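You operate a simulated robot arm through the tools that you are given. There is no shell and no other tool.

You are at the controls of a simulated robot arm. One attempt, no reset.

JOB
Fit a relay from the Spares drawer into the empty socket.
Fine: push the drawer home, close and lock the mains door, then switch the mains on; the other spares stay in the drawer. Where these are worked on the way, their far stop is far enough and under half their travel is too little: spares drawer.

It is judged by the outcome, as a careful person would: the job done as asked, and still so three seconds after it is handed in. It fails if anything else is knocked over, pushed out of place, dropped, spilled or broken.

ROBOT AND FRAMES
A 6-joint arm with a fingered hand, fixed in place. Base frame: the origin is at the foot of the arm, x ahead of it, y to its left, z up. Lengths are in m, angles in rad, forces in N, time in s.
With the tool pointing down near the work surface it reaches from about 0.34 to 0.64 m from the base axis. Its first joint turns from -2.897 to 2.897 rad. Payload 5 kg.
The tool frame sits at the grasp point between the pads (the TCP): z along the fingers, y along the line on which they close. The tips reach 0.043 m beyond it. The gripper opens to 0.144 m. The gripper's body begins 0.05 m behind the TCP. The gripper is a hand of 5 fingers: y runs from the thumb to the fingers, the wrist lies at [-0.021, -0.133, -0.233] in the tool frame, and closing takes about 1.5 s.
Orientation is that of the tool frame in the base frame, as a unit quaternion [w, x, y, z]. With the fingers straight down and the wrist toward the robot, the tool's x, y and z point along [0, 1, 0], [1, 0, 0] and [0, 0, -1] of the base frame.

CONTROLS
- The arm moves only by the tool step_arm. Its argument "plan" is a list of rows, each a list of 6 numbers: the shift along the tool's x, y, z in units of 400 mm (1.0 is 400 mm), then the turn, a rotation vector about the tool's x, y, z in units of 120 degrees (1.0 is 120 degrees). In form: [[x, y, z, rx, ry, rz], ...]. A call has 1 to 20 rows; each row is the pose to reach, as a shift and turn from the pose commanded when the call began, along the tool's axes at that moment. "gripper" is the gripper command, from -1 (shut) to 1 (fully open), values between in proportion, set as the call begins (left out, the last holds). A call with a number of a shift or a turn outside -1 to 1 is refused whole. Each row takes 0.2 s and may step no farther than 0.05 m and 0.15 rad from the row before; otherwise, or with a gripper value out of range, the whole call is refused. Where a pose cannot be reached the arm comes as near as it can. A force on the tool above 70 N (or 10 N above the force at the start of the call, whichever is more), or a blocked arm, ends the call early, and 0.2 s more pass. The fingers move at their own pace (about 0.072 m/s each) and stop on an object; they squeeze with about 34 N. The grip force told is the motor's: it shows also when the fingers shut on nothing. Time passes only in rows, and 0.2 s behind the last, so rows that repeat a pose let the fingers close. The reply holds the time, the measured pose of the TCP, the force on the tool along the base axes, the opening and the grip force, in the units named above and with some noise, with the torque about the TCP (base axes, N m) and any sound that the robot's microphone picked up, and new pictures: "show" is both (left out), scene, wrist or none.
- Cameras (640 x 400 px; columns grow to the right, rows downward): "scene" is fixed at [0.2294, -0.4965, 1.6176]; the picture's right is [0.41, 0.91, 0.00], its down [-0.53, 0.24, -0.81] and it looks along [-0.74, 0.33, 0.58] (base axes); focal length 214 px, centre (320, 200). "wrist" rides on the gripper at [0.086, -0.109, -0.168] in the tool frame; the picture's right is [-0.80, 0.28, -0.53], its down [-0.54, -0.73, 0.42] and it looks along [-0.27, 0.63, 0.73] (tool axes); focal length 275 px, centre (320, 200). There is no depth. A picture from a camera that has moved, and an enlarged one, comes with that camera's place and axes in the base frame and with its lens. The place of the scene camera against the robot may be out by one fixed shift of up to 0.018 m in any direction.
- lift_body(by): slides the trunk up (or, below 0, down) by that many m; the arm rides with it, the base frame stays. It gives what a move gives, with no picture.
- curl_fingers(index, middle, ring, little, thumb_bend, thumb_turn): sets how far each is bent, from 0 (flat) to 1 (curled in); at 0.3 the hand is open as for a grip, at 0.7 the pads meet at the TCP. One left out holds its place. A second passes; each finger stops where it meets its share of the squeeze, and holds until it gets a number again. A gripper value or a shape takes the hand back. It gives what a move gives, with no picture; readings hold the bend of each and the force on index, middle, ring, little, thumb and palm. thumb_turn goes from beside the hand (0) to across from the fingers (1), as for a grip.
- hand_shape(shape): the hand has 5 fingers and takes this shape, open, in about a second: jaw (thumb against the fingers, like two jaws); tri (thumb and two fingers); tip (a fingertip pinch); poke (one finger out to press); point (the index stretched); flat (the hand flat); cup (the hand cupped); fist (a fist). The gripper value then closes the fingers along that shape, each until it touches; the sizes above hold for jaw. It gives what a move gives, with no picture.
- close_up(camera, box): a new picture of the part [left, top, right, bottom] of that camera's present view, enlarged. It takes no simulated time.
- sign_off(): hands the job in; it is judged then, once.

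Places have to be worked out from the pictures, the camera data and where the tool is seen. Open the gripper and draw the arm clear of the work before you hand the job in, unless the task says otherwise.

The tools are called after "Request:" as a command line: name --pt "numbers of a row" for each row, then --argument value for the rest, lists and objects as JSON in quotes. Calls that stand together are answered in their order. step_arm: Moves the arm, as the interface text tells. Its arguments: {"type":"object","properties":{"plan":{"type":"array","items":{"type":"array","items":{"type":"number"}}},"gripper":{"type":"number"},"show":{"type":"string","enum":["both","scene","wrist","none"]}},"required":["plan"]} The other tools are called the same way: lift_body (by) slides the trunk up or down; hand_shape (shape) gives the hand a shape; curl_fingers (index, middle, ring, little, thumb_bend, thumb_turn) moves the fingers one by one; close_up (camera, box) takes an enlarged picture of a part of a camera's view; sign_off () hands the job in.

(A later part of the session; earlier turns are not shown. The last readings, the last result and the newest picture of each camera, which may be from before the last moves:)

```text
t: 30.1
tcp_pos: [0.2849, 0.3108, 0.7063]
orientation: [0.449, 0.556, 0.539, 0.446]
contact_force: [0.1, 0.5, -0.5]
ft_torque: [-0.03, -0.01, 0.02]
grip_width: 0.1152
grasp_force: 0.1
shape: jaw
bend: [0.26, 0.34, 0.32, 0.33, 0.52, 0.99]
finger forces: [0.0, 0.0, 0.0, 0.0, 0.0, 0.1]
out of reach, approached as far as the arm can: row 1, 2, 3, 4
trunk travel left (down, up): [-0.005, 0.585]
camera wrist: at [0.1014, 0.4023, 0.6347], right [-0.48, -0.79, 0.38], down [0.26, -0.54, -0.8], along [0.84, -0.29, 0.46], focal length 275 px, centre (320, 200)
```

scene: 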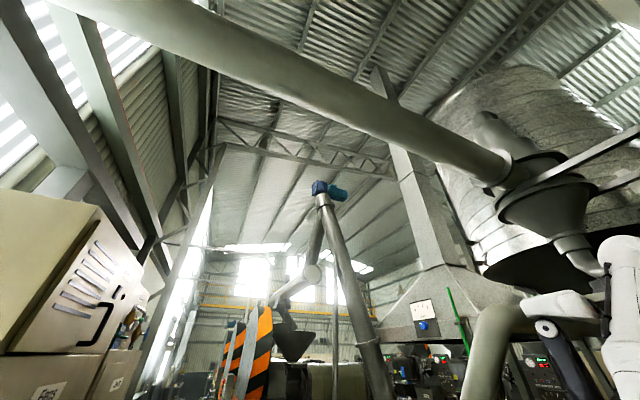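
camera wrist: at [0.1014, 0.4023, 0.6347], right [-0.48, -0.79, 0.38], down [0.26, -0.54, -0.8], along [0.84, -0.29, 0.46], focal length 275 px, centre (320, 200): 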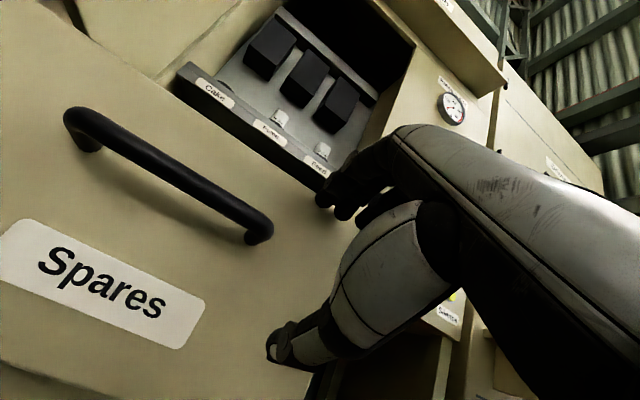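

The hand is clear of the handle. I raise the trunk to lift the hand straight up over the drawer.

Request:
lift_body --by 0.35

Request:
close_up --camera "wrist" --box '[0, 0, 640, 400]'

```text
t: 33.5
tcp_pos: [0.2851, 0.3113, 1.0572]
orientation: [0.449, 0.556, 0.539, 0.446]
contact_force: [0.1, -0.5, 0.0]
ft_torque: [-0.01, 0.02, 0.0]
grip_width: 0.1153
grasp_force: 0.1
shape: jaw
bend: [0.26, 0.34, 0.32, 0.33, 0.52, 0.99]
finger forces: [0.0, 0.1, 0.0, 0.0, 0.1, 0.0]
trunk travel left (down, up): [-0.355, 0.235]
```

```text
1.00 times, centred on (320, 200) of wrist (not enlarged: the box is as wide or as high as the picture)
camera zoom: at [0.1014, 0.4025, 0.9846], right [-0.48, -0.79, 0.38], down [0.26, -0.54, -0.8], along [0.84, -0.29, 0.46], focal length 275 px, centre (320, 200)
```

zoom: 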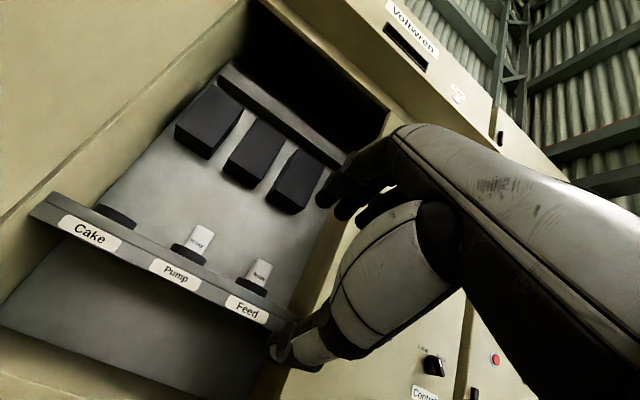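

Clear view of the shelf. I pitch the hand back down to look into the open drawer.

Request:
step_arm --pt "0 0 0 0.066 0 0" --pt "0 0 0 0.132 0 0" --pt "0 0 0 0.198 0 0" --pt "0 0 0 0.264 0 0" --pt "0 0 0 0.33 0 0" --pt "0 0 0 0.396 0 0" --pt "0 0 0 0.462 0 0" --pt "0 0 0 0.528 0 0" --pt "0 0 0 0.594 0 0" --pt "0 0 0 0.66 0 0" --show "wrist"

```text
t: 35.8
tcp_pos: [0.2851, 0.3115, 1.0567]
orientation: [-0.01, 0.716, 0.698, 0.0]
contact_force: [-0.2, -1.1, -0.7]
ft_torque: [0.0, 0.03, -0.02]
grip_width: 0.1149
grasp_force: 0.0
shape: jaw
bend: [0.26, 0.34, 0.32, 0.33, 0.51, 0.99]
finger forces: [0.0, 0.0, 0.0, 0.0, 0.0, 0.0]
trunk travel left (down, up): [-0.355, 0.235]
camera wrist: at [0.1813, 0.3976, 1.2265], right [0.27, -0.81, 0.52], down [-0.74, -0.52, -0.42], along [0.61, -0.27, -0.74], focal length 275 px, centre (320, 200)
```

wrist: 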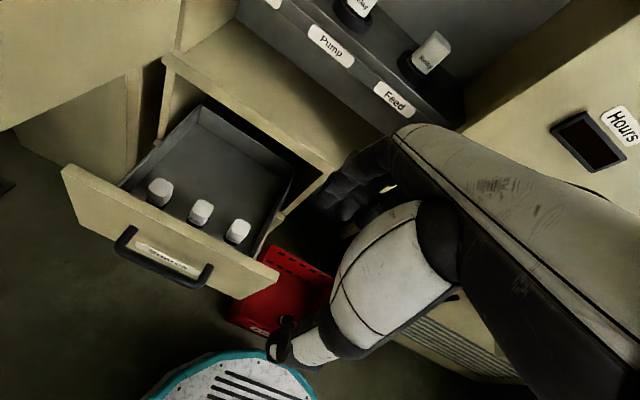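

The drawer holds three white relays in a row near its front. I enlarge them.

Request:
close_up --camera "wrist" --box '[100, 90, 320, 300]'

Request:
close_up --camera "wrist" --box '[130, 160, 260, 250]'

Request:
close_up --camera "wrist" --box '[280, 0, 500, 130]'

```text
1.90 times, centred on (210, 195) of wrist
camera zoom: at [0.1813, 0.3976, 1.2265], right [0.27, -0.81, 0.52], down [-0.74, -0.52, -0.42], along [0.61, -0.27, -0.74], focal length 524 px, centre (530, 210)
```

zoom: 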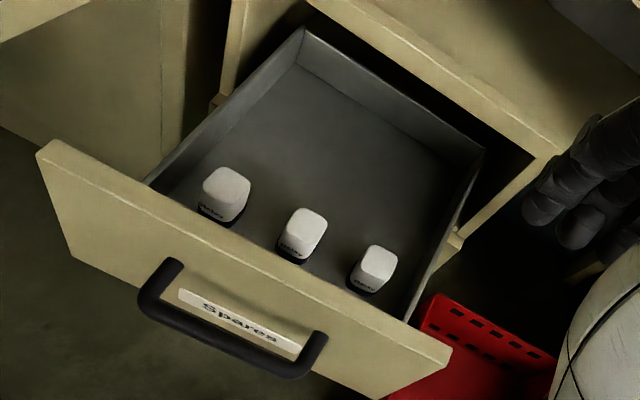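

```text
4.44 times, centred on (195, 205) of wrist
camera zoom: at [0.1813, 0.3976, 1.2265], right [0.27, -0.81, 0.52], down [-0.74, -0.52, -0.42], along [0.61, -0.27, -0.74], focal length 1224 px, centre (876, 178)
```

zoom: 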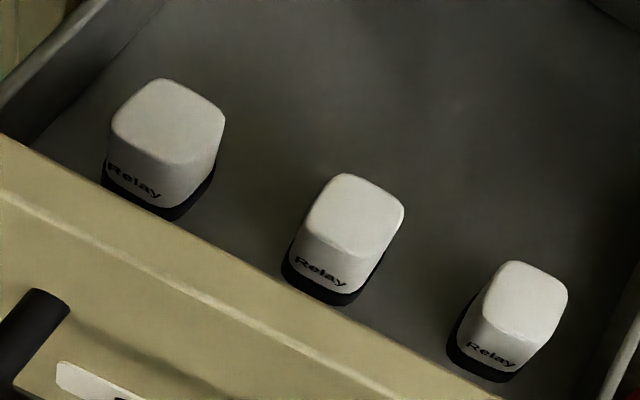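

```text
2.91 times, centred on (390, 65) of wrist
camera zoom: at [0.1813, 0.3976, 1.2265], right [0.27, -0.81, 0.52], down [-0.74, -0.52, -0.42], along [0.61, -0.27, -0.74], focal length 801 px, centre (116, 593)
```

zoom: 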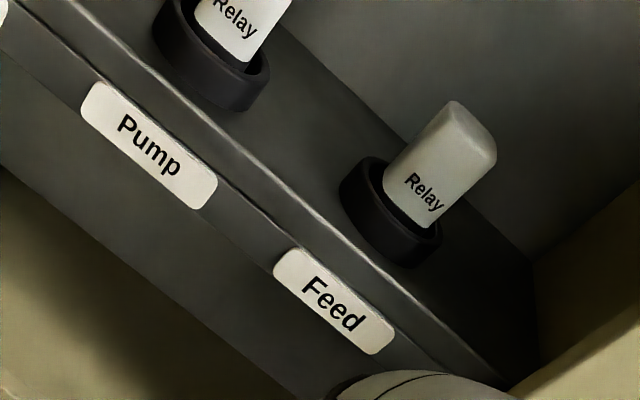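

I see three relays at roughly (0.437, 0.514), (0.437, 0.43) and (0.44, 0.347). To decide on a grip I try the "tip" shape here in free space and look at it.

Request:
hand_shape --shape "tip"

Request:
close_up --camera "wrist" --box '[220, 100, 480, 400]'

Request:
hand_shape --shape "tri"

Request:
close_up --camera "wrist" --box '[220, 100, 480, 400]'

```text
t: 36.6
tcp_pos: [0.285, 0.3104, 1.0566]
orientation: [-0.009, 0.716, 0.699, 0.001]
contact_force: [-0.1, -0.4, -0.5]
ft_torque: [0.01, 0.02, -0.03]
grip_width: 0.1441
grasp_force: 0.1
shape: tip
bend: [0.3, 0.98, 0.99, 0.99, 0.3, 0.98]
finger forces: [0.0, 0.0, 0.0, 0.0, 0.0, 0.0]
trunk travel left (down, up): [-0.355, 0.235]
```

```text
1.33 times, centred on (350, 250) of wrist
camera zoom: at [0.1809, 0.3976, 1.2263], right [0.27, -0.81, 0.52], down [-0.74, -0.52, -0.42], along [0.61, -0.27, -0.74], focal length 367 px, centre (280, 133)
```

zoom: 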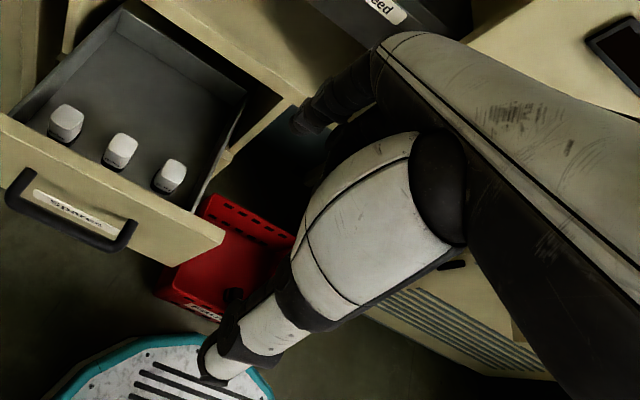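

```text
t: 37.5
tcp_pos: [0.2855, 0.3105, 1.0567]
orientation: [-0.009, 0.715, 0.699, 0.0]
contact_force: [-0.5, -0.6, -0.2]
ft_torque: [0.0, 0.03, -0.01]
grip_width: 0.144
grasp_force: 0.1
shape: tri
bend: [0.3, 0.3, 0.99, 0.99, 0.3, 0.98]
finger forces: [0.0, 0.0, 0.1, 0.0, 0.1, 0.1]
trunk travel left (down, up): [-0.355, 0.235]
```

```text
1.33 times, centred on (350, 250) of wrist
camera zoom: at [0.1809, 0.3976, 1.2263], right [0.27, -0.81, 0.52], down [-0.74, -0.52, -0.42], along [0.61, -0.27, -0.74], focal length 367 px, centre (280, 133)
```

zoom: 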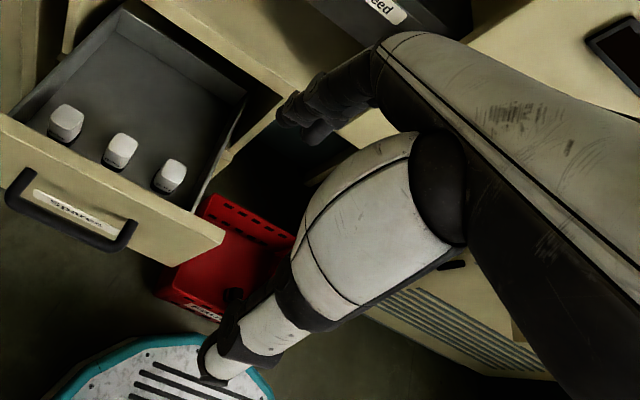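

The tip pinch is compact. I enlarge the fingers in "tri" and then in "tip" to learn which side each finger lies on.

Request:
close_up --camera "wrist" --box '[300, 130, 420, 230]'

Request:
hand_shape --shape "tip"

Request:
close_up --camera "wrist" --box '[300, 130, 420, 230]'

Request:
step_arm --pt "0 0 0 0 0 0" --pt "0 0 0 0 0 0" --pt "0 0 0 0 0 0" --pt "0 0 0 0 0 0" --pt "0 0 0 0 0 0" --pt "0 0 0 0 0 0" --gripper -0.5 --show "wrist"

Request:
close_up --camera "wrist" --box '[250, 130, 450, 330]'

```text
4.00 times, centred on (360, 180) of wrist
camera zoom: at [0.1809, 0.3976, 1.2263], right [0.27, -0.81, 0.52], down [-0.74, -0.52, -0.42], along [0.61, -0.27, -0.74], focal length 1101 px, centre (160, 280)
```

zoom: 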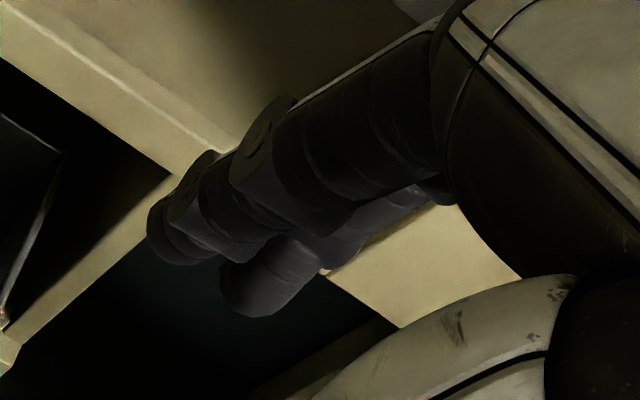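

```text
t: 38.5
tcp_pos: [0.2861, 0.3101, 1.0571]
orientation: [-0.009, 0.715, 0.699, 0.0]
contact_force: [0.2, -0.3, -0.1]
ft_torque: [0.0, -0.04, 0.01]
grip_width: 0.1442
grasp_force: 0.1
shape: tip
bend: [0.3, 0.98, 0.99, 0.99, 0.3, 0.98]
finger forces: [0.0, 0.0, 0.0, 0.0, 0.0, 0.0]
trunk travel left (down, up): [-0.355, 0.235]
```

```text
4.00 times, centred on (360, 180) of wrist
camera zoom: at [0.1809, 0.3976, 1.2263], right [0.27, -0.81, 0.52], down [-0.74, -0.52, -0.42], along [0.61, -0.27, -0.74], focal length 1101 px, centre (160, 280)
```

zoom: 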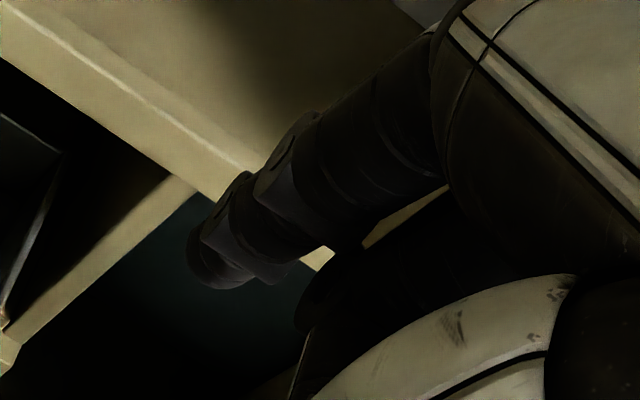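

```text
t: 39.9
tcp_pos: [0.2853, 0.3107, 1.0574]
orientation: [-0.008, 0.715, 0.699, 0.0]
contact_force: [-0.2, 0.2, 0.5]
ft_torque: [0.04, 0.02, 0.01]
grip_width: 0.0369
grasp_force: 0.0
shape: tip
bend: [0.73, 0.98, 0.99, 0.99, 0.74, 1.0]
finger forces: [0.0, 0.0, 0.0, 0.0, 0.0, 0.0]
trunk travel left (down, up): [-0.355, 0.235]
camera wrist: at [0.1811, 0.3976, 1.2264], right [0.27, -0.81, 0.52], down [-0.74, -0.52, -0.42], along [0.61, -0.27, -0.74], focal length 275 px, centre (320, 200)
```

wrist: 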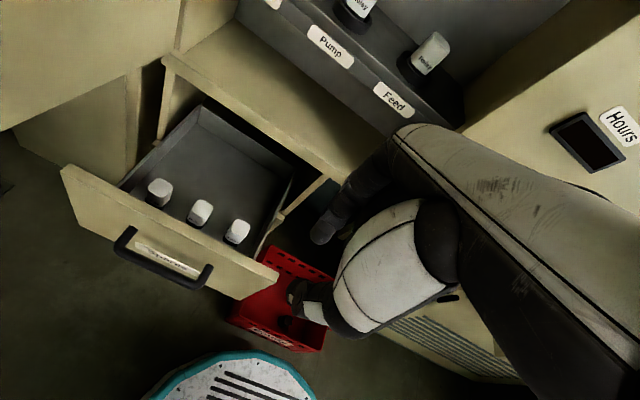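

```text
2.00 times, centred on (350, 230) of wrist
camera zoom: at [0.1811, 0.3976, 1.2264], right [0.27, -0.81, 0.52], down [-0.74, -0.52, -0.42], along [0.61, -0.27, -0.74], focal length 551 px, centre (260, 140)
```

zoom: 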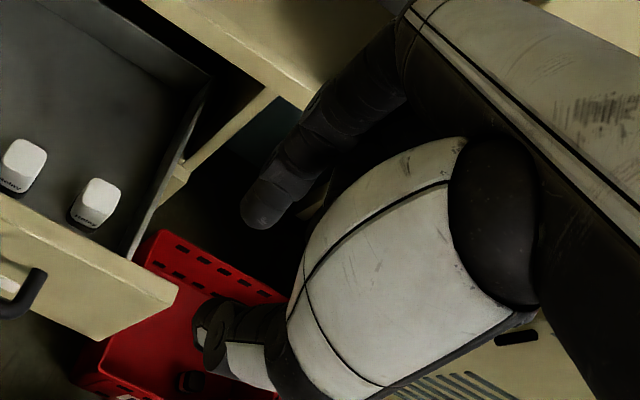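

In "tip" the index (camera side, +x) meets the thumb and the other fingers fold away, so I will pinch the middle relay across its left/right faces. I turn the hand 90° left (closing axis along base y) while moving over the drawer.

Request:
step_arm --pt "0.0205 0.0261 0.0227 0 0 -0.0682" --pt "0.0409 0.0523 0.0455 0 0 -0.1364" --pt "0.0614 0.0784 0.0682 0 0 -0.2045" --pt "0.0818 0.1045 0.0909 0 0 -0.2727" --pt "0.1023 0.1307 0.1136 0 0 -0.3409" --pt "0.1227 0.1568 0.1364 0 0 -0.4091" --pt "0.1432 0.183 0.1591 0 0 -0.4773" --pt "0.1636 0.2091 0.1818 0 0 -0.5455" --pt "0.1841 0.2352 0.2045 0 0 -0.6136" --pt "0.2045 0.2614 0.2273 0 0 -0.6818" --pt "0.225 0.2875 0.25 0 0 -0.75" --gripper -0.1 --show "wrist"

```text
t: 42.2
tcp_pos: [0.4021, 0.3992, 0.9562]
orientation: [-0.007, 0.01, 1.0, 0.006]
contact_force: [-0.5, 0.5, 0.6]
ft_torque: [0.02, -0.05, 0.02]
grip_width: 0.0643
grasp_force: 0.1
shape: tip
bend: [0.73, 0.98, 0.99, 0.99, 0.72, 1.0]
finger forces: [0.1, 0.0, 0.0, 0.0, 0.1, 0.0]
trunk travel left (down, up): [-0.355, 0.235]
camera wrist: at [0.3152, 0.2906, 1.1228], right [0.81, 0.26, 0.53], down [0.52, -0.73, -0.44], along [0.27, 0.63, -0.73], focal length 275 px, centre (320, 200)
```

wrist: 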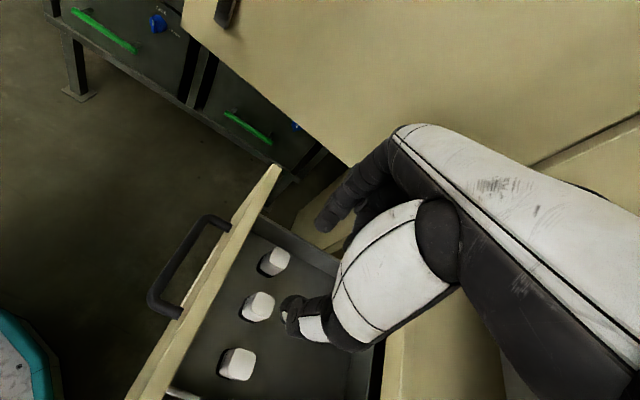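

The rotation worked. I enlarge the drawer to triangulate the relays from this viewpoint.

Request:
close_up --camera "wrist" --box '[180, 200, 340, 400]'

```text
2.00 times, centred on (260, 300) of wrist
camera zoom: at [0.3152, 0.2906, 1.1228], right [0.81, 0.26, 0.53], down [0.52, -0.73, -0.44], along [0.27, 0.63, -0.73], focal length 551 px, centre (440, 0)
```

zoom: 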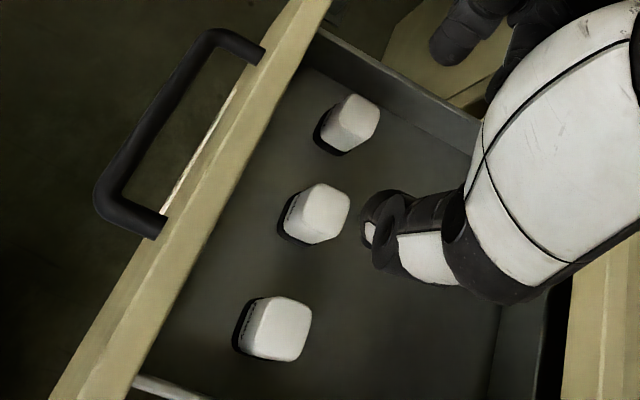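

From two views the relay tops sit at about z 0.64, x 0.46, y 0.525/0.432/0.342 (≈34 mm square, 58 mm tall). The hand must clear the tall drawer front, so I take the middle relay with the hand tilted 15°: first I move above it.

Request:
step_arm --pt "-0.0663 0.0425 0.05 0 -0.0655 0" --pt "-0.1325 0.085 0.1 0 -0.131 0" --gripper -0.05 --show "wrist"

Request:
close_up --camera "wrist" --box '[150, 200, 390, 400]'

```text
t: 42.9
tcp_pos: [0.4552, 0.4332, 0.9149]
orientation: [0.132, 0.011, 0.991, 0.005]
contact_force: [-0.1, -0.5, 0.8]
ft_torque: [-0.01, -0.02, 0.02]
grip_width: 0.0682
grasp_force: 0.2
shape: tip
bend: [0.73, 0.98, 0.99, 0.99, 0.71, 1.0]
finger forces: [0.0, 0.1, 0.1, 0.0, 0.0, 0.0]
trunk travel left (down, up): [-0.355, 0.235]
camera wrist: at [0.3254, 0.3253, 1.0529], right [0.64, 0.26, 0.73], down [0.62, -0.74, -0.28], along [0.46, 0.62, -0.63], focal length 275 px, centre (320, 200)
```

wrist: 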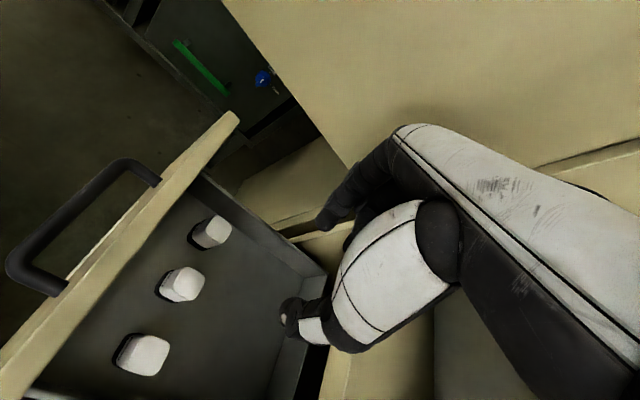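

```text
2.00 times, centred on (270, 300) of wrist
camera zoom: at [0.3254, 0.3253, 1.0529], right [0.64, 0.26, 0.73], down [0.62, -0.74, -0.28], along [0.46, 0.62, -0.63], focal length 551 px, centre (420, 0)
```

zoom: 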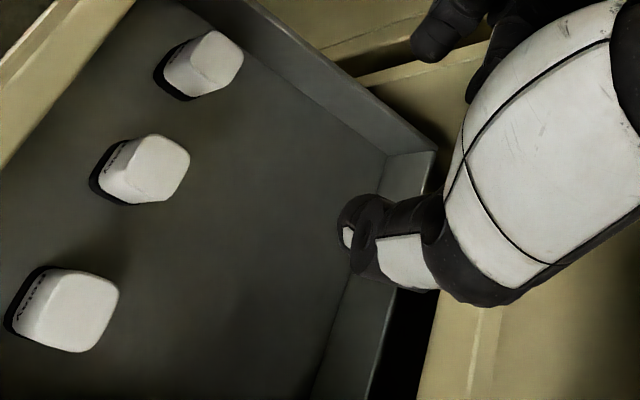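

The middle relay top is confirmed at about (0.461, 0.432, 0.64), just under the open pinch. I lower the trunk 0.2 m straight down.

Request:
lift_body --by -0.2

Request:
close_up --camera "wrist" --box '[0, 0, 640, 400]'

```text
t: 45.0
tcp_pos: [0.4547, 0.4321, 0.7146]
orientation: [0.13, 0.013, 0.991, 0.005]
contact_force: [0.2, -0.1, -0.1]
ft_torque: [0.01, 0.0, -0.01]
grip_width: 0.0681
grasp_force: 0.0
shape: tip
bend: [0.73, 0.98, 0.99, 0.99, 0.71, 1.0]
finger forces: [0.0, 0.0, 0.0, 0.1, 0.0, 0.0]
trunk travel left (down, up): [-0.155, 0.435]
```

```text
1.00 times, centred on (320, 200) of wrist (not enlarged: the box is as wide or as high as the picture)
camera zoom: at [0.3253, 0.3251, 0.8534], right [0.64, 0.26, 0.73], down [0.62, -0.74, -0.28], along [0.46, 0.62, -0.63], focal length 275 px, centre (320, 200)
```

zoom: 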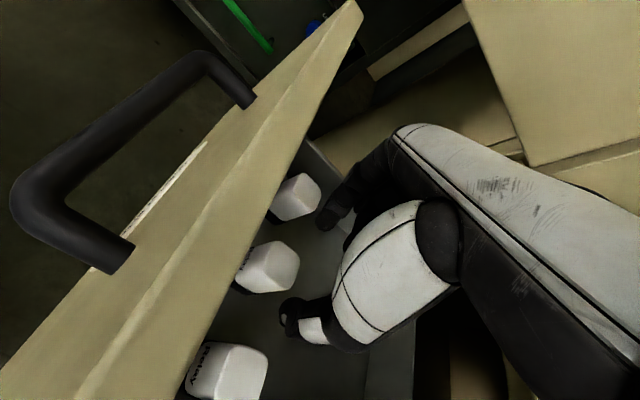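

The triangulated top is about (0.462, 0.433, 0.632) and the pinch is centred on it in y. I go down a further 0.07 m with the trunk.

Request:
lift_body --by -0.07

Request:
close_up --camera "wrist" --box '[200, 100, 440, 300]'

```text
t: 46.1
tcp_pos: [0.4549, 0.4333, 0.6461]
orientation: [0.131, 0.012, 0.991, 0.005]
contact_force: [0.0, -0.2, -0.4]
ft_torque: [0.03, 0.01, 0.02]
grip_width: 0.0678
grasp_force: 0.1
shape: tip
bend: [0.73, 0.98, 0.99, 0.99, 0.71, 1.0]
finger forces: [0.0, 0.1, 0.0, 0.0, 0.1, 0.0]
trunk travel left (down, up): [-0.085, 0.505]
```

```text
2.00 times, centred on (320, 200) of wrist
camera zoom: at [0.3253, 0.3251, 0.7833], right [0.64, 0.26, 0.73], down [0.62, -0.74, -0.28], along [0.46, 0.62, -0.63], focal length 551 px, centre (320, 200)
```

zoom: 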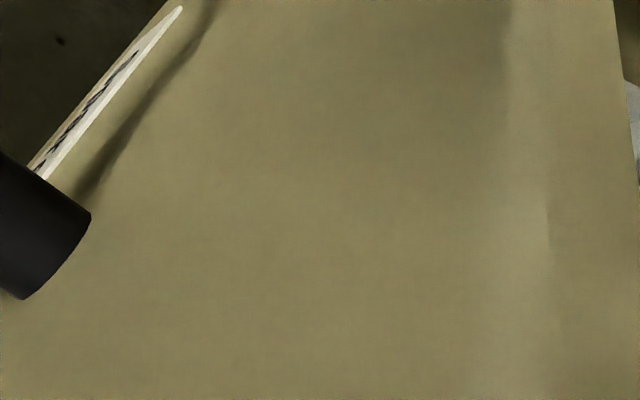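

The camera view is now blocked by the drawer front, so I rely on readings. I close the pinch gently on the relay and check the width.

Request:
step_arm --pt "0 0 0 0 0 0" --pt "0 0 0 0 0 0" --pt "0 0 0 0 0 0" --pt "0 0 0 0 0 0" --pt "0 0 0 0 0 0" --pt "0 0 0 0 0 0" --pt "0 0 0 0 0 0" --gripper -1 --show "none"

```text
t: 47.7
tcp_pos: [0.4537, 0.4334, 0.6456]
orientation: [0.132, 0.012, 0.991, 0.005]
contact_force: [0.6, 0.0, -0.1]
ft_torque: [-0.02, -0.01, -0.06]
grip_width: 0.0357
grasp_force: 33.5
shape: tip
bend: [0.73, 1.0, 1.0, 1.0, 0.74, 1.0]
finger forces: [30.4, 0.0, 0.0, 0.0, 30.4, 0.0]
trunk travel left (down, up): [-0.085, 0.505]
```

Holding something 36 mm wide with 30 N on index and thumb — the relay. I raise the trunk 0.25 m to lift it clear.

Request:
lift_body --by 0.25

Request:
close_up --camera "wrist" --box '[0, 0, 640, 400]'

Request:
close_up --camera "wrist" --box '[230, 150, 430, 350]'

```text
t: 50.3
tcp_pos: [0.4549, 0.4326, 0.8958]
orientation: [0.13, 0.012, 0.991, 0.004]
contact_force: [-0.4, -0.8, -1.3]
ft_torque: [0.0, 0.01, 0.01]
grip_width: 0.0358
grasp_force: 34.2
shape: tip
bend: [0.73, 1.0, 1.0, 1.0, 0.74, 1.0]
finger forces: [30.4, 0.0, 0.0, 0.1, 30.5, 0.0]
trunk travel left (down, up): [-0.335, 0.255]
```

```text
1.00 times, centred on (320, 200) of wrist (not enlarged: the box is as wide or as high as the picture)
camera zoom: at [0.3253, 0.3252, 1.0332], right [0.64, 0.26, 0.73], down [0.62, -0.74, -0.28], along [0.46, 0.62, -0.63], focal length 275 px, centre (320, 200)
```

zoom: 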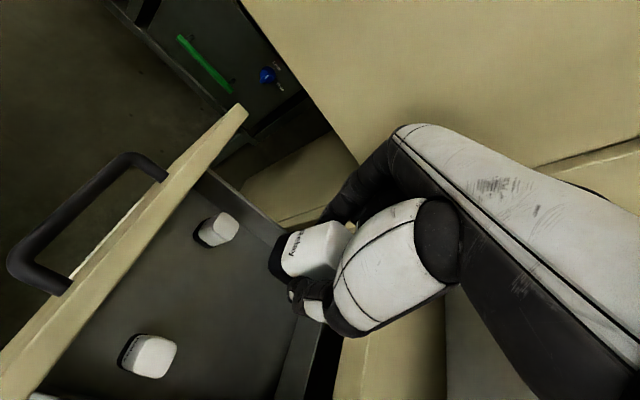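

```text
2.00 times, centred on (330, 250) of wrist
camera zoom: at [0.3253, 0.3252, 1.0332], right [0.64, 0.26, 0.73], down [0.62, -0.74, -0.28], along [0.46, 0.62, -0.63], focal length 551 px, centre (300, 100)
```

zoom: 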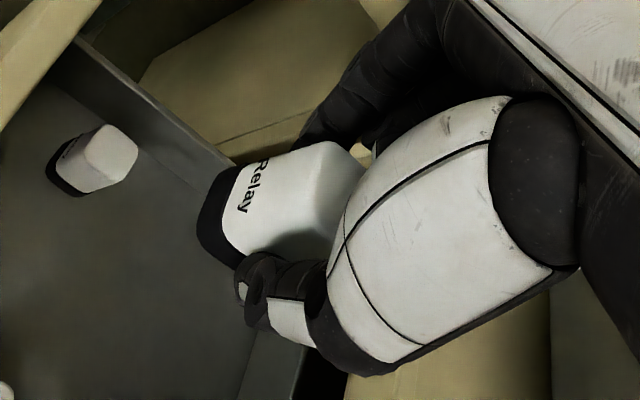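

The relay is held upright with its label facing the robot. Before choosing how to insert, I test arm reach: I raise the hand to z≈1.2 while tilting to about 45°, well in front of the cabinet.

Request:
step_arm --pt "-0.0276 0.0014 -0.1035 0 0 0" --pt "-0.0551 0.0029 -0.207 0 0 0" --pt "-0.0827 0.0043 -0.3105 0 -0.05 0" --pt "-0.1103 0.0057 -0.414 0 -0.1 0" --pt "-0.1379 0.0071 -0.5175 0 -0.15 0" --pt "-0.1654 0.0086 -0.621 0 -0.2 0" --pt "-0.193 0.01 -0.7245 0 -0.25 0" --show "wrist"

```text
t: 51.9
tcp_pos: [0.4522, 0.4323, 1.1952]
orientation: [0.382, 0.013, 0.924, 0.002]
contact_force: [-0.2, 0.2, -0.6]
ft_torque: [0.02, -0.04, 0.01]
grip_width: 0.0357
grasp_force: 34.2
shape: tip
bend: [0.73, 1.0, 1.0, 1.0, 0.75, 1.0]
finger forces: [30.4, 0.1, 0.0, 0.1, 30.5, 0.0]
trunk travel left (down, up): [-0.335, 0.255]
camera wrist: at [0.271, 0.3279, 1.2504], right [0.19, 0.27, 0.94], down [0.67, -0.74, 0.08], along [0.72, 0.61, -0.32], focal length 275 px, centre (320, 200)
```

wrist: 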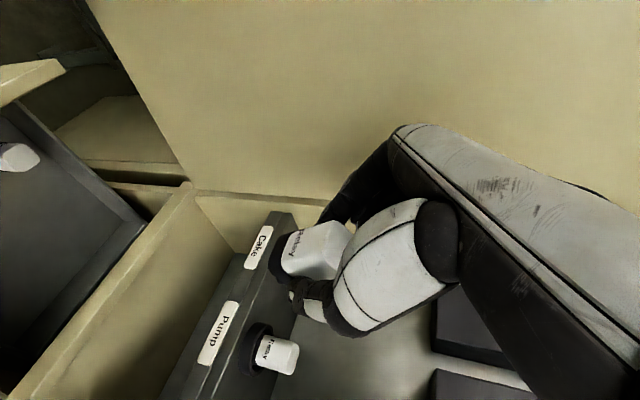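

Tilted 45° with the relay secure. I advance toward the cabinet above the shelf to see how far the arm reaches.

Request:
step_arm --pt "-0.07 0.03 0.07 0 0 0" --pt "-0.14 0.06 0.14 0 0 0" --pt "-0.21 0.09 0.21 0 0 0" --pt "-0.28 0.12 0.28 0 0 0" --show "wrist"

```text
t: 52.9
tcp_pos: [0.614, 0.4778, 1.1967]
orientation: [0.382, 0.013, 0.924, 0.001]
contact_force: [-0.2, -0.2, -0.8]
ft_torque: [0.0, -0.01, -0.02]
grip_width: 0.0358
grasp_force: 34.0
shape: tip
bend: [0.73, 1.0, 1.0, 1.0, 0.75, 1.0]
finger forces: [30.4, 0.1, 0.0, 0.0, 30.3, 0.1]
trunk travel left (down, up): [-0.335, 0.255]
camera wrist: at [0.4305, 0.3731, 1.2526], right [0.19, 0.27, 0.94], down [0.67, -0.74, 0.08], along [0.72, 0.61, -0.32], focal length 275 px, centre (320, 200)
```

wrist: 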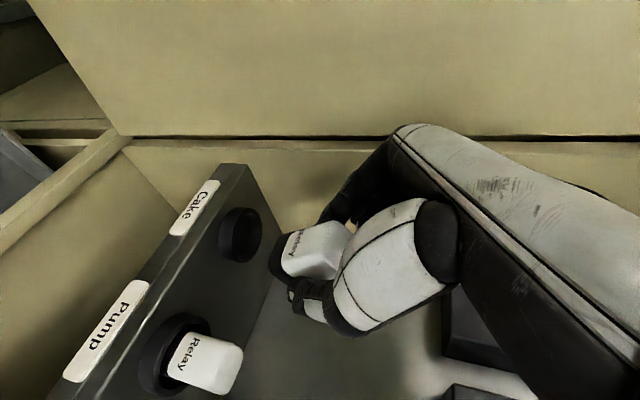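

The arm reaches well here. I enlarge the Cake socket and Pump relay to locate them accurately.

Request:
close_up --camera "wrist" --box '[130, 150, 370, 400]'

```text
1.60 times, centred on (250, 275) of wrist
camera zoom: at [0.4305, 0.3731, 1.2526], right [0.19, 0.27, 0.94], down [0.67, -0.74, 0.08], along [0.72, 0.61, -0.32], focal length 440 px, centre (432, 80)
```

zoom: 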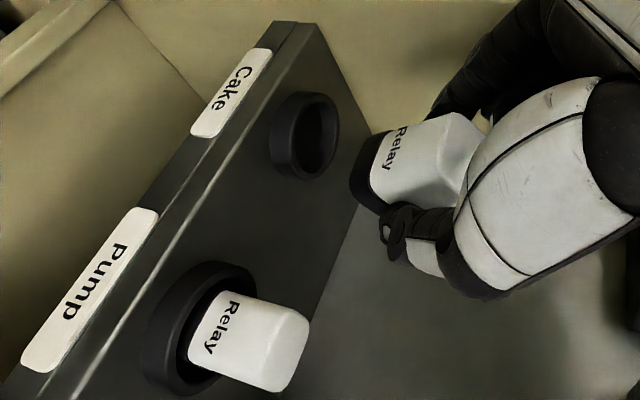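

I shift right 0.12 m (still above the relays) for a second bearing on the Cake socket.

Request:
step_arm --pt "0 -0.1 0 0 0 0" --pt "0 -0.2 0 0 0 0" --pt "0 -0.3 0 0 0 0" --show "none"

Request:
close_up --camera "wrist" --box '[130, 100, 370, 300]'

```text
t: 53.7
tcp_pos: [0.6102, 0.3556, 1.1959]
orientation: [0.382, 0.012, 0.924, 0.002]
contact_force: [-0.1, 0.8, -1.0]
ft_torque: [-0.04, 0.0, -0.03]
grip_width: 0.0356
grasp_force: 33.6
shape: tip
bend: [0.73, 1.0, 1.0, 1.0, 0.75, 1.0]
finger forces: [30.7, 0.1, 0.0, 0.1, 30.6, 0.0]
trunk travel left (down, up): [-0.335, 0.255]
```

```text
2.00 times, centred on (250, 200) of wrist
camera zoom: at [0.428, 0.2509, 1.2521], right [0.19, 0.27, 0.94], down [0.67, -0.74, 0.08], along [0.72, 0.62, -0.32], focal length 551 px, centre (460, 200)
```

zoom: 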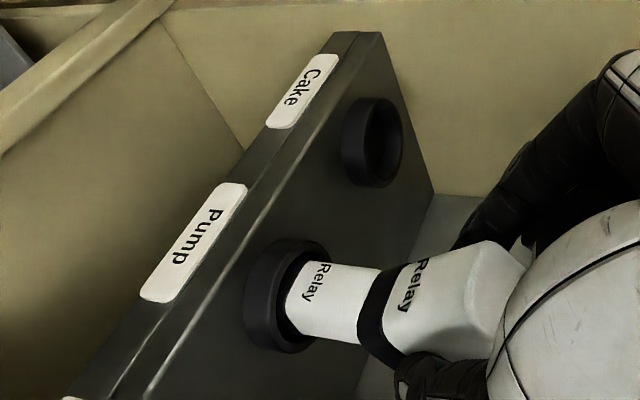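

The Cake ring top works out at about (0.70, 0.535, 1.05) with the left wall at y≈0.625. I test the reach at a 35° tilt above that point before deciding on the regrasp.

Request:
step_arm --pt "-0.019 0.069 0.021 0 0.0139 0" --pt "-0.038 0.138 0.042 0 0.0278 0" --pt "-0.057 0.207 0.063 0 0.0417 0" --pt "-0.076 0.276 0.084 0 0.0556 0" --pt "-0.095 0.345 0.105 0 0.0695 0" --pt "-0.115 0.414 0.126 0 0.0833 0" --show "wrist"

```text
t: 55.1
tcp_pos: [0.6682, 0.5103, 1.1802]
orientation: [0.299, 0.012, 0.954, 0.003]
contact_force: [0.5, 0.2, -0.3]
ft_torque: [0.0, 0.02, -0.02]
grip_width: 0.0357
grasp_force: 33.9
shape: tip
bend: [0.73, 1.0, 1.0, 1.0, 0.75, 1.0]
finger forces: [30.5, 0.0, 0.0, 0.0, 30.5, 0.1]
out of reach, approached as far as the arm can: row 6
trunk travel left (down, up): [-0.335, 0.255]
camera wrist: at [0.499, 0.4054, 1.2664], right [0.35, 0.26, 0.9], down [0.67, -0.74, -0.05], along [0.65, 0.62, -0.44], focal length 275 px, centre (320, 200)
```

wrist: 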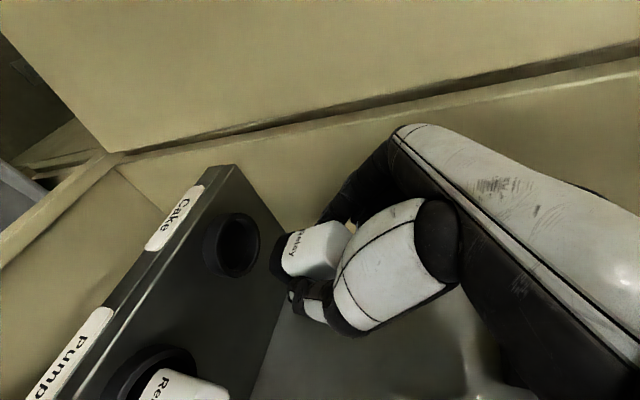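

Reach limit is about 0.67 m (shoulder to wrist), so insertion needs the hand tilted about 55–60°. I will set the relay on the cabinet ledge and regrasp it at that tilt; first I back out and come down in front of the ledge.

Request:
step_arm --pt "0.068 -0.0465 -0.0478 0 0 0" --pt "0.136 -0.093 -0.0956 0 0 0" --pt "0.204 -0.1395 -0.1434 0 0.02 0" --pt "0.272 -0.186 -0.1912 0 0.04 0" --pt "0.34 -0.2325 -0.239 0 0.06 0" --pt "0.4044 -0.2338 -0.1468 0 0.0817 0" --pt "0.4688 -0.235 -0.0545 0 0.0817 0" --pt "0.5331 -0.2363 0.0378 0 0.0817 0" --pt "0.5975 -0.2375 0.13 0 0.0817 0" --show "wrist"

```text
t: 57.1
tcp_pos: [0.5019, 0.4232, 1.0012]
orientation: [0.218, 0.012, 0.976, 0.003]
contact_force: [-0.6, 1.2, -0.8]
ft_torque: [-0.01, 0.01, 0.0]
grip_width: 0.0356
grasp_force: 34.6
shape: tip
bend: [0.73, 1.0, 1.0, 1.0, 0.75, 1.0]
finger forces: [30.3, 0.1, 0.0, 0.1, 30.3, 0.1]
trunk travel left (down, up): [-0.335, 0.255]
camera wrist: at [0.3494, 0.3172, 1.1137], right [0.5, 0.26, 0.83], down [0.65, -0.74, -0.16], along [0.57, 0.62, -0.54], focal length 275 px, centre (320, 200)
```

wrist: 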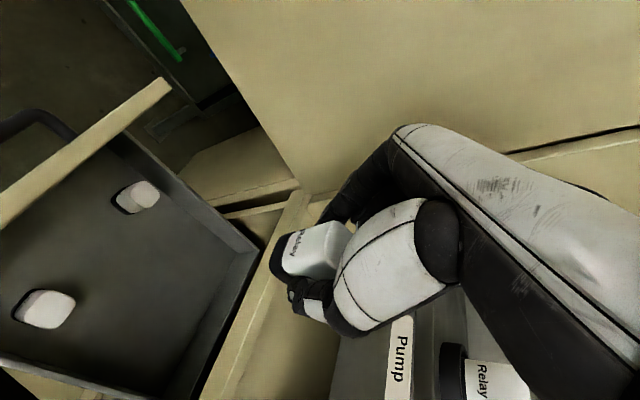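

I enlarge the ledge region to find its front edge and height.

Request:
close_up --camera "wrist" --box '[190, 160, 430, 400]'

```text
1.67 times, centred on (310, 280) of wrist
camera zoom: at [0.3494, 0.3172, 1.1137], right [0.5, 0.26, 0.83], down [0.65, -0.74, -0.16], along [0.57, 0.62, -0.54], focal length 459 px, centre (337, 67)
```

zoom: 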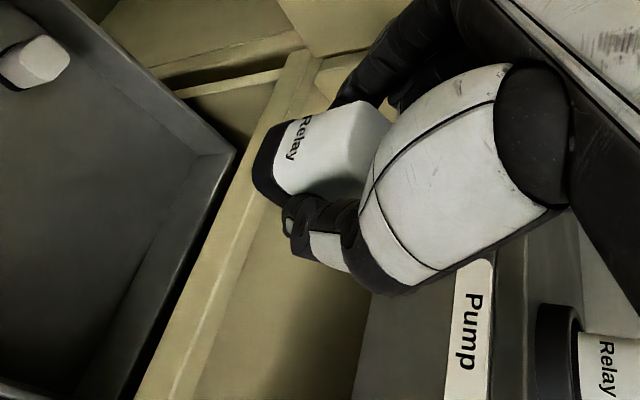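

The ledge top is about z≈0.825–0.835 with its front edge near x≈0.61. I lower the trunk 0.15 m for better arm geometry, then come up and forward over the ledge with a 28° tilt.

Request:
lift_body --by -0.12

Request:
step_arm --pt "-0.04 0 -0.09 0 -0.013 0" --pt "-0.08 0 -0.15 0 -0.026 0" --pt "-0.16 0 -0.1 0 -0.026 0" --pt "-0.25 0 -0.06 0 -0.026 0" --pt "-0.3 0 -0.036 0 -0.026 0" --show "wrist"

```text
t: 58.6
tcp_pos: [0.502, 0.4233, 0.8806]
orientation: [0.218, 0.012, 0.976, 0.003]
contact_force: [0.4, 0.4, -1.1]
ft_torque: [0.02, 0.05, -0.03]
grip_width: 0.0357
grasp_force: 34.0
shape: tip
bend: [0.73, 1.0, 1.0, 1.0, 0.75, 1.0]
finger forces: [30.3, 0.0, 0.1, 0.0, 30.3, 0.0]
trunk travel left (down, up): [-0.215, 0.375]
```

```text
t: 59.8
tcp_pos: [0.6041, 0.4203, 0.9438]
orientation: [0.244, 0.012, 0.97, 0.003]
contact_force: [-10.2, -5.2, -3.8]
ft_torque: [0.31, -0.57, -0.02]
grip_width: 0.0356
grasp_force: 34.0
shape: tip
bend: [0.73, 1.0, 1.0, 1.0, 0.75, 1.0]
finger forces: [30.2, 0.1, 0.1, 10.2, 30.2, 0.0]
trunk travel left (down, up): [-0.215, 0.375]
camera wrist: at [0.4461, 0.3135, 1.0495], right [0.46, 0.26, 0.85], down [0.66, -0.74, -0.12], along [0.59, 0.62, -0.51], focal length 275 px, centre (320, 200)
```

wrist: 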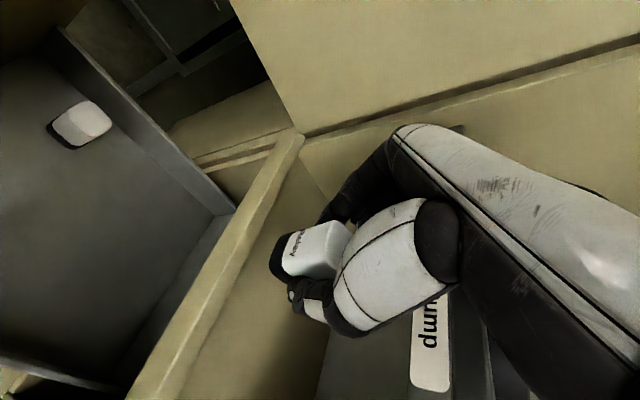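

The curled little finger touched the shelf front lightly (10 N). I back off 2 cm, lower a little with a 30° tilt, and come forward again beneath that contact.

Request:
step_arm --pt "0.044 0 -0.024 0 -0.008 0" --pt "0.082 0 0.047 0 -0.015 0" --pt "0.038 0 0.0705 0 -0.015 0" --pt "0.038 0 0.0705 0 -0.015 0" --show "wrist"

Request:
close_up --camera "wrist" --box '[190, 160, 430, 400]'

```text
t: 60.8
tcp_pos: [0.6039, 0.4198, 0.9112]
orientation: [0.26, 0.013, 0.965, 0.003]
contact_force: [0.3, -0.2, -0.9]
ft_torque: [0.01, 0.02, 0.02]
grip_width: 0.0357
grasp_force: 34.4
shape: tip
bend: [0.73, 1.0, 1.0, 1.0, 0.75, 1.0]
finger forces: [30.2, 0.1, 0.0, 0.1, 30.2, 0.0]
trunk travel left (down, up): [-0.215, 0.375]
camera wrist: at [0.4425, 0.3141, 1.0112], right [0.43, 0.26, 0.86], down [0.67, -0.74, -0.1], along [0.61, 0.62, -0.49], focal length 275 px, centre (320, 200)
```

wrist: 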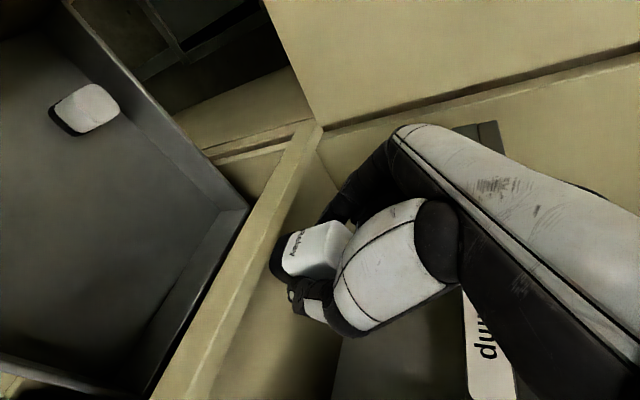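

```text
1.67 times, centred on (310, 280) of wrist
camera zoom: at [0.4425, 0.3141, 1.0112], right [0.43, 0.26, 0.86], down [0.67, -0.74, -0.1], along [0.61, 0.62, -0.49], focal length 459 px, centre (337, 67)
```

zoom: 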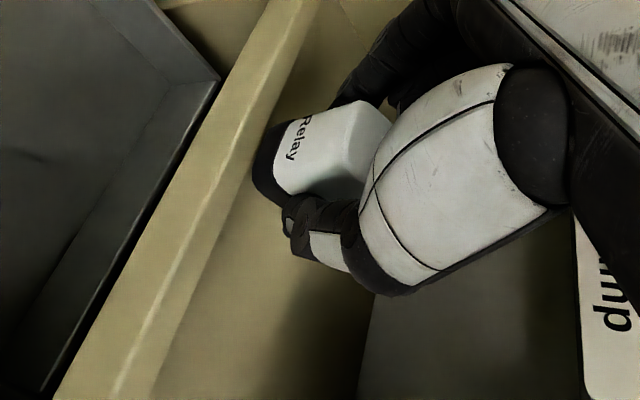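

I look closer at the ledge edge, which may have a raised lip.

Request:
close_up --camera "wrist" --box '[210, 110, 350, 240]'

Request:
close_up --camera "wrist" --box '[190, 250, 350, 390]'

```text
3.08 times, centred on (280, 175) of wrist
camera zoom: at [0.4425, 0.3141, 1.0112], right [0.43, 0.26, 0.86], down [0.67, -0.74, -0.1], along [0.61, 0.62, -0.49], focal length 847 px, centre (443, 277)
```

zoom: 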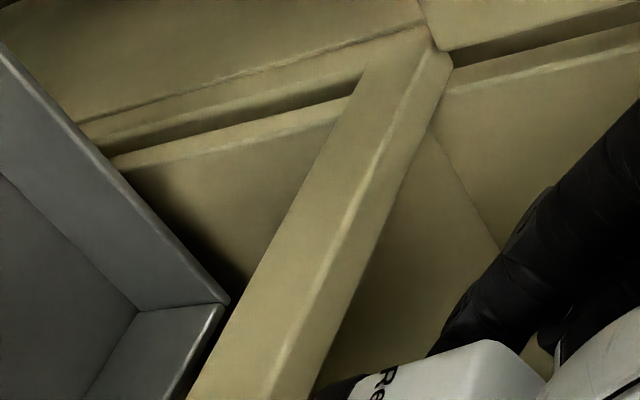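

```text
2.86 times, centred on (270, 320) of wrist
camera zoom: at [0.4425, 0.3141, 1.0112], right [0.43, 0.26, 0.86], down [0.67, -0.74, -0.1], along [0.61, 0.62, -0.49], focal length 786 px, centre (463, -143)
```

zoom: 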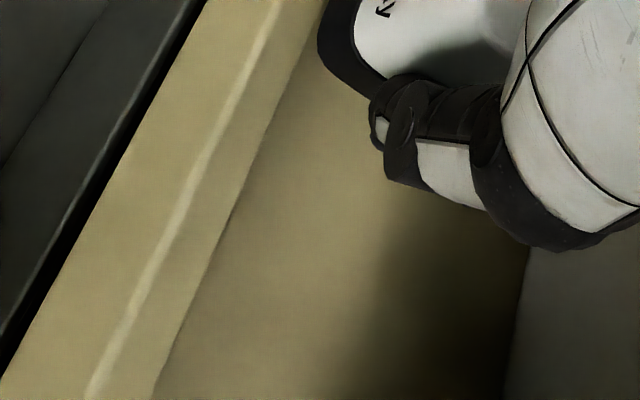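

There is a raised rail (top ≈0.836, back edge x≈0.62) with the cabinet floor behind it at z≈0.81. I move diagonally so the relay's lower edge goes just behind the rail, staying below the shelf front.

Request:
step_arm --pt "-0.011 0 0.021 0 0 0" --pt "-0.01 0 0.052 0 0 0" --pt "-0.0065 0 0.079 0 0 0" --show "wrist"

Request:
close_up --camera "wrist" --box '[230, 180, 350, 300]'

```text
t: 61.6
tcp_pos: [0.6218, 0.4182, 0.8892]
orientation: [0.261, 0.013, 0.965, 0.004]
contact_force: [0.7, 0.0, 9.4]
ft_torque: [0.07, 0.02, 0.01]
grip_width: 0.0358
grasp_force: 33.4
shape: tip
bend: [0.73, 1.0, 1.0, 1.0, 0.75, 1.0]
finger forces: [31.1, 0.1, 0.1, 0.1, 31.8, 0.0]
trunk travel left (down, up): [-0.215, 0.375]
camera wrist: at [0.4597, 0.3133, 0.9886], right [0.42, 0.26, 0.87], down [0.67, -0.74, -0.1], along [0.61, 0.62, -0.49], focal length 275 px, centre (320, 200)
```

wrist: 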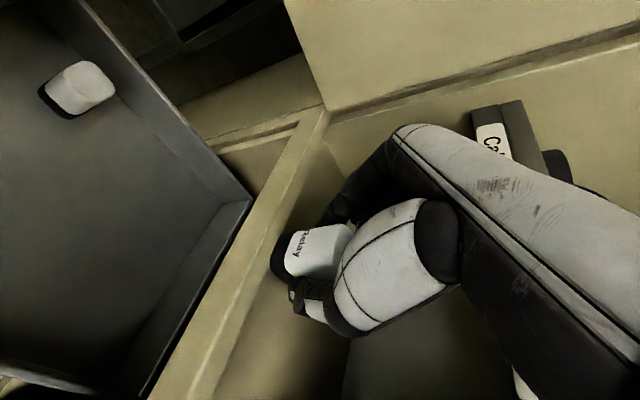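

```text
3.33 times, centred on (290, 240) of wrist
camera zoom: at [0.4597, 0.3133, 0.9886], right [0.42, 0.26, 0.87], down [0.67, -0.74, -0.1], along [0.61, 0.62, -0.49], focal length 918 px, centre (420, 67)
```

zoom: 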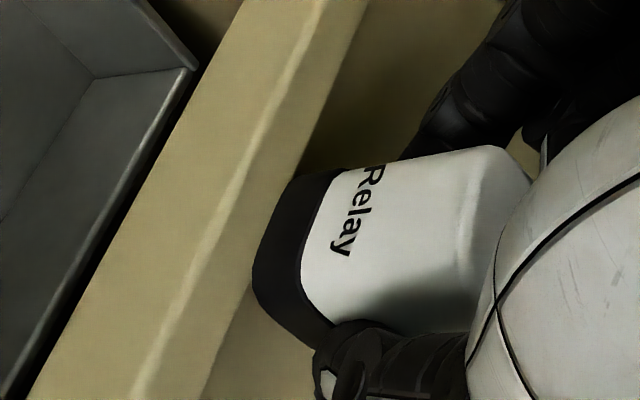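

The relay's edge rests on the rail top, so this spot is poor. The open shelf top between Cake and Pump, with nothing overhead, is a better place to regrasp; I back straight out and then go up in front of the shelf.

Request:
step_arm --pt "0.07 0 -0.065 0 0 0" --pt "0.15 0 -0.11 0 0 0" --pt "0.225 0 -0.16 0 0 0" --pt "0.1725 0.004 -0.25 0 0 0" --pt "0.12 0.008 -0.34 0 0 0" --pt "0.0675 0.012 -0.43 0 0 0" --pt "0.015 0.016 -0.52 0 0 0" --pt "-0.0375 0.02 -0.61 0 0 0" --pt "-0.09 0.025 -0.7 0 0 0" --show "wrist"

Request:
close_up --camera "wrist" --box '[180, 180, 440, 400]'

```text
t: 63.6
tcp_pos: [0.5109, 0.4307, 1.1452]
orientation: [0.259, 0.012, 0.966, 0.002]
contact_force: [0.9, 0.4, -0.6]
ft_torque: [0.04, 0.05, 0.01]
grip_width: 0.0357
grasp_force: 34.3
shape: tip
bend: [0.73, 1.0, 1.0, 1.0, 0.75, 1.0]
finger forces: [30.6, 0.0, 0.1, 0.1, 30.5, 0.0]
trunk travel left (down, up): [-0.215, 0.375]
camera wrist: at [0.3503, 0.3247, 1.2463], right [0.43, 0.27, 0.86], down [0.67, -0.74, -0.1], along [0.61, 0.62, -0.49], focal length 275 px, centre (320, 200)
```

wrist: 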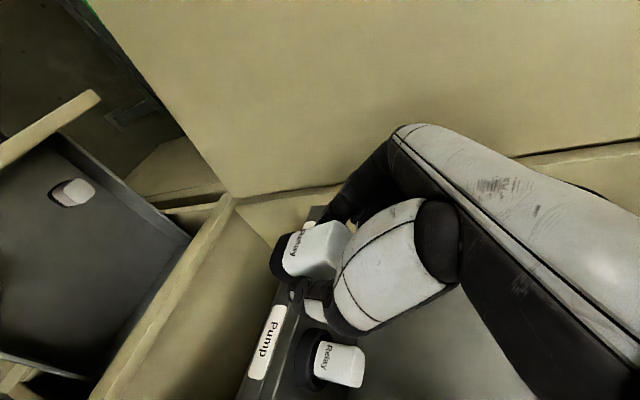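

```text
1.82 times, centred on (310, 290) of wrist
camera zoom: at [0.3503, 0.3247, 1.2463], right [0.43, 0.27, 0.86], down [0.67, -0.74, -0.1], along [0.61, 0.62, -0.49], focal length 500 px, centre (338, 36)
```

zoom: 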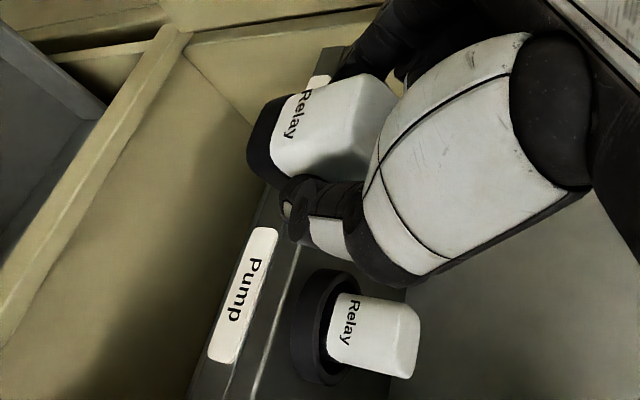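

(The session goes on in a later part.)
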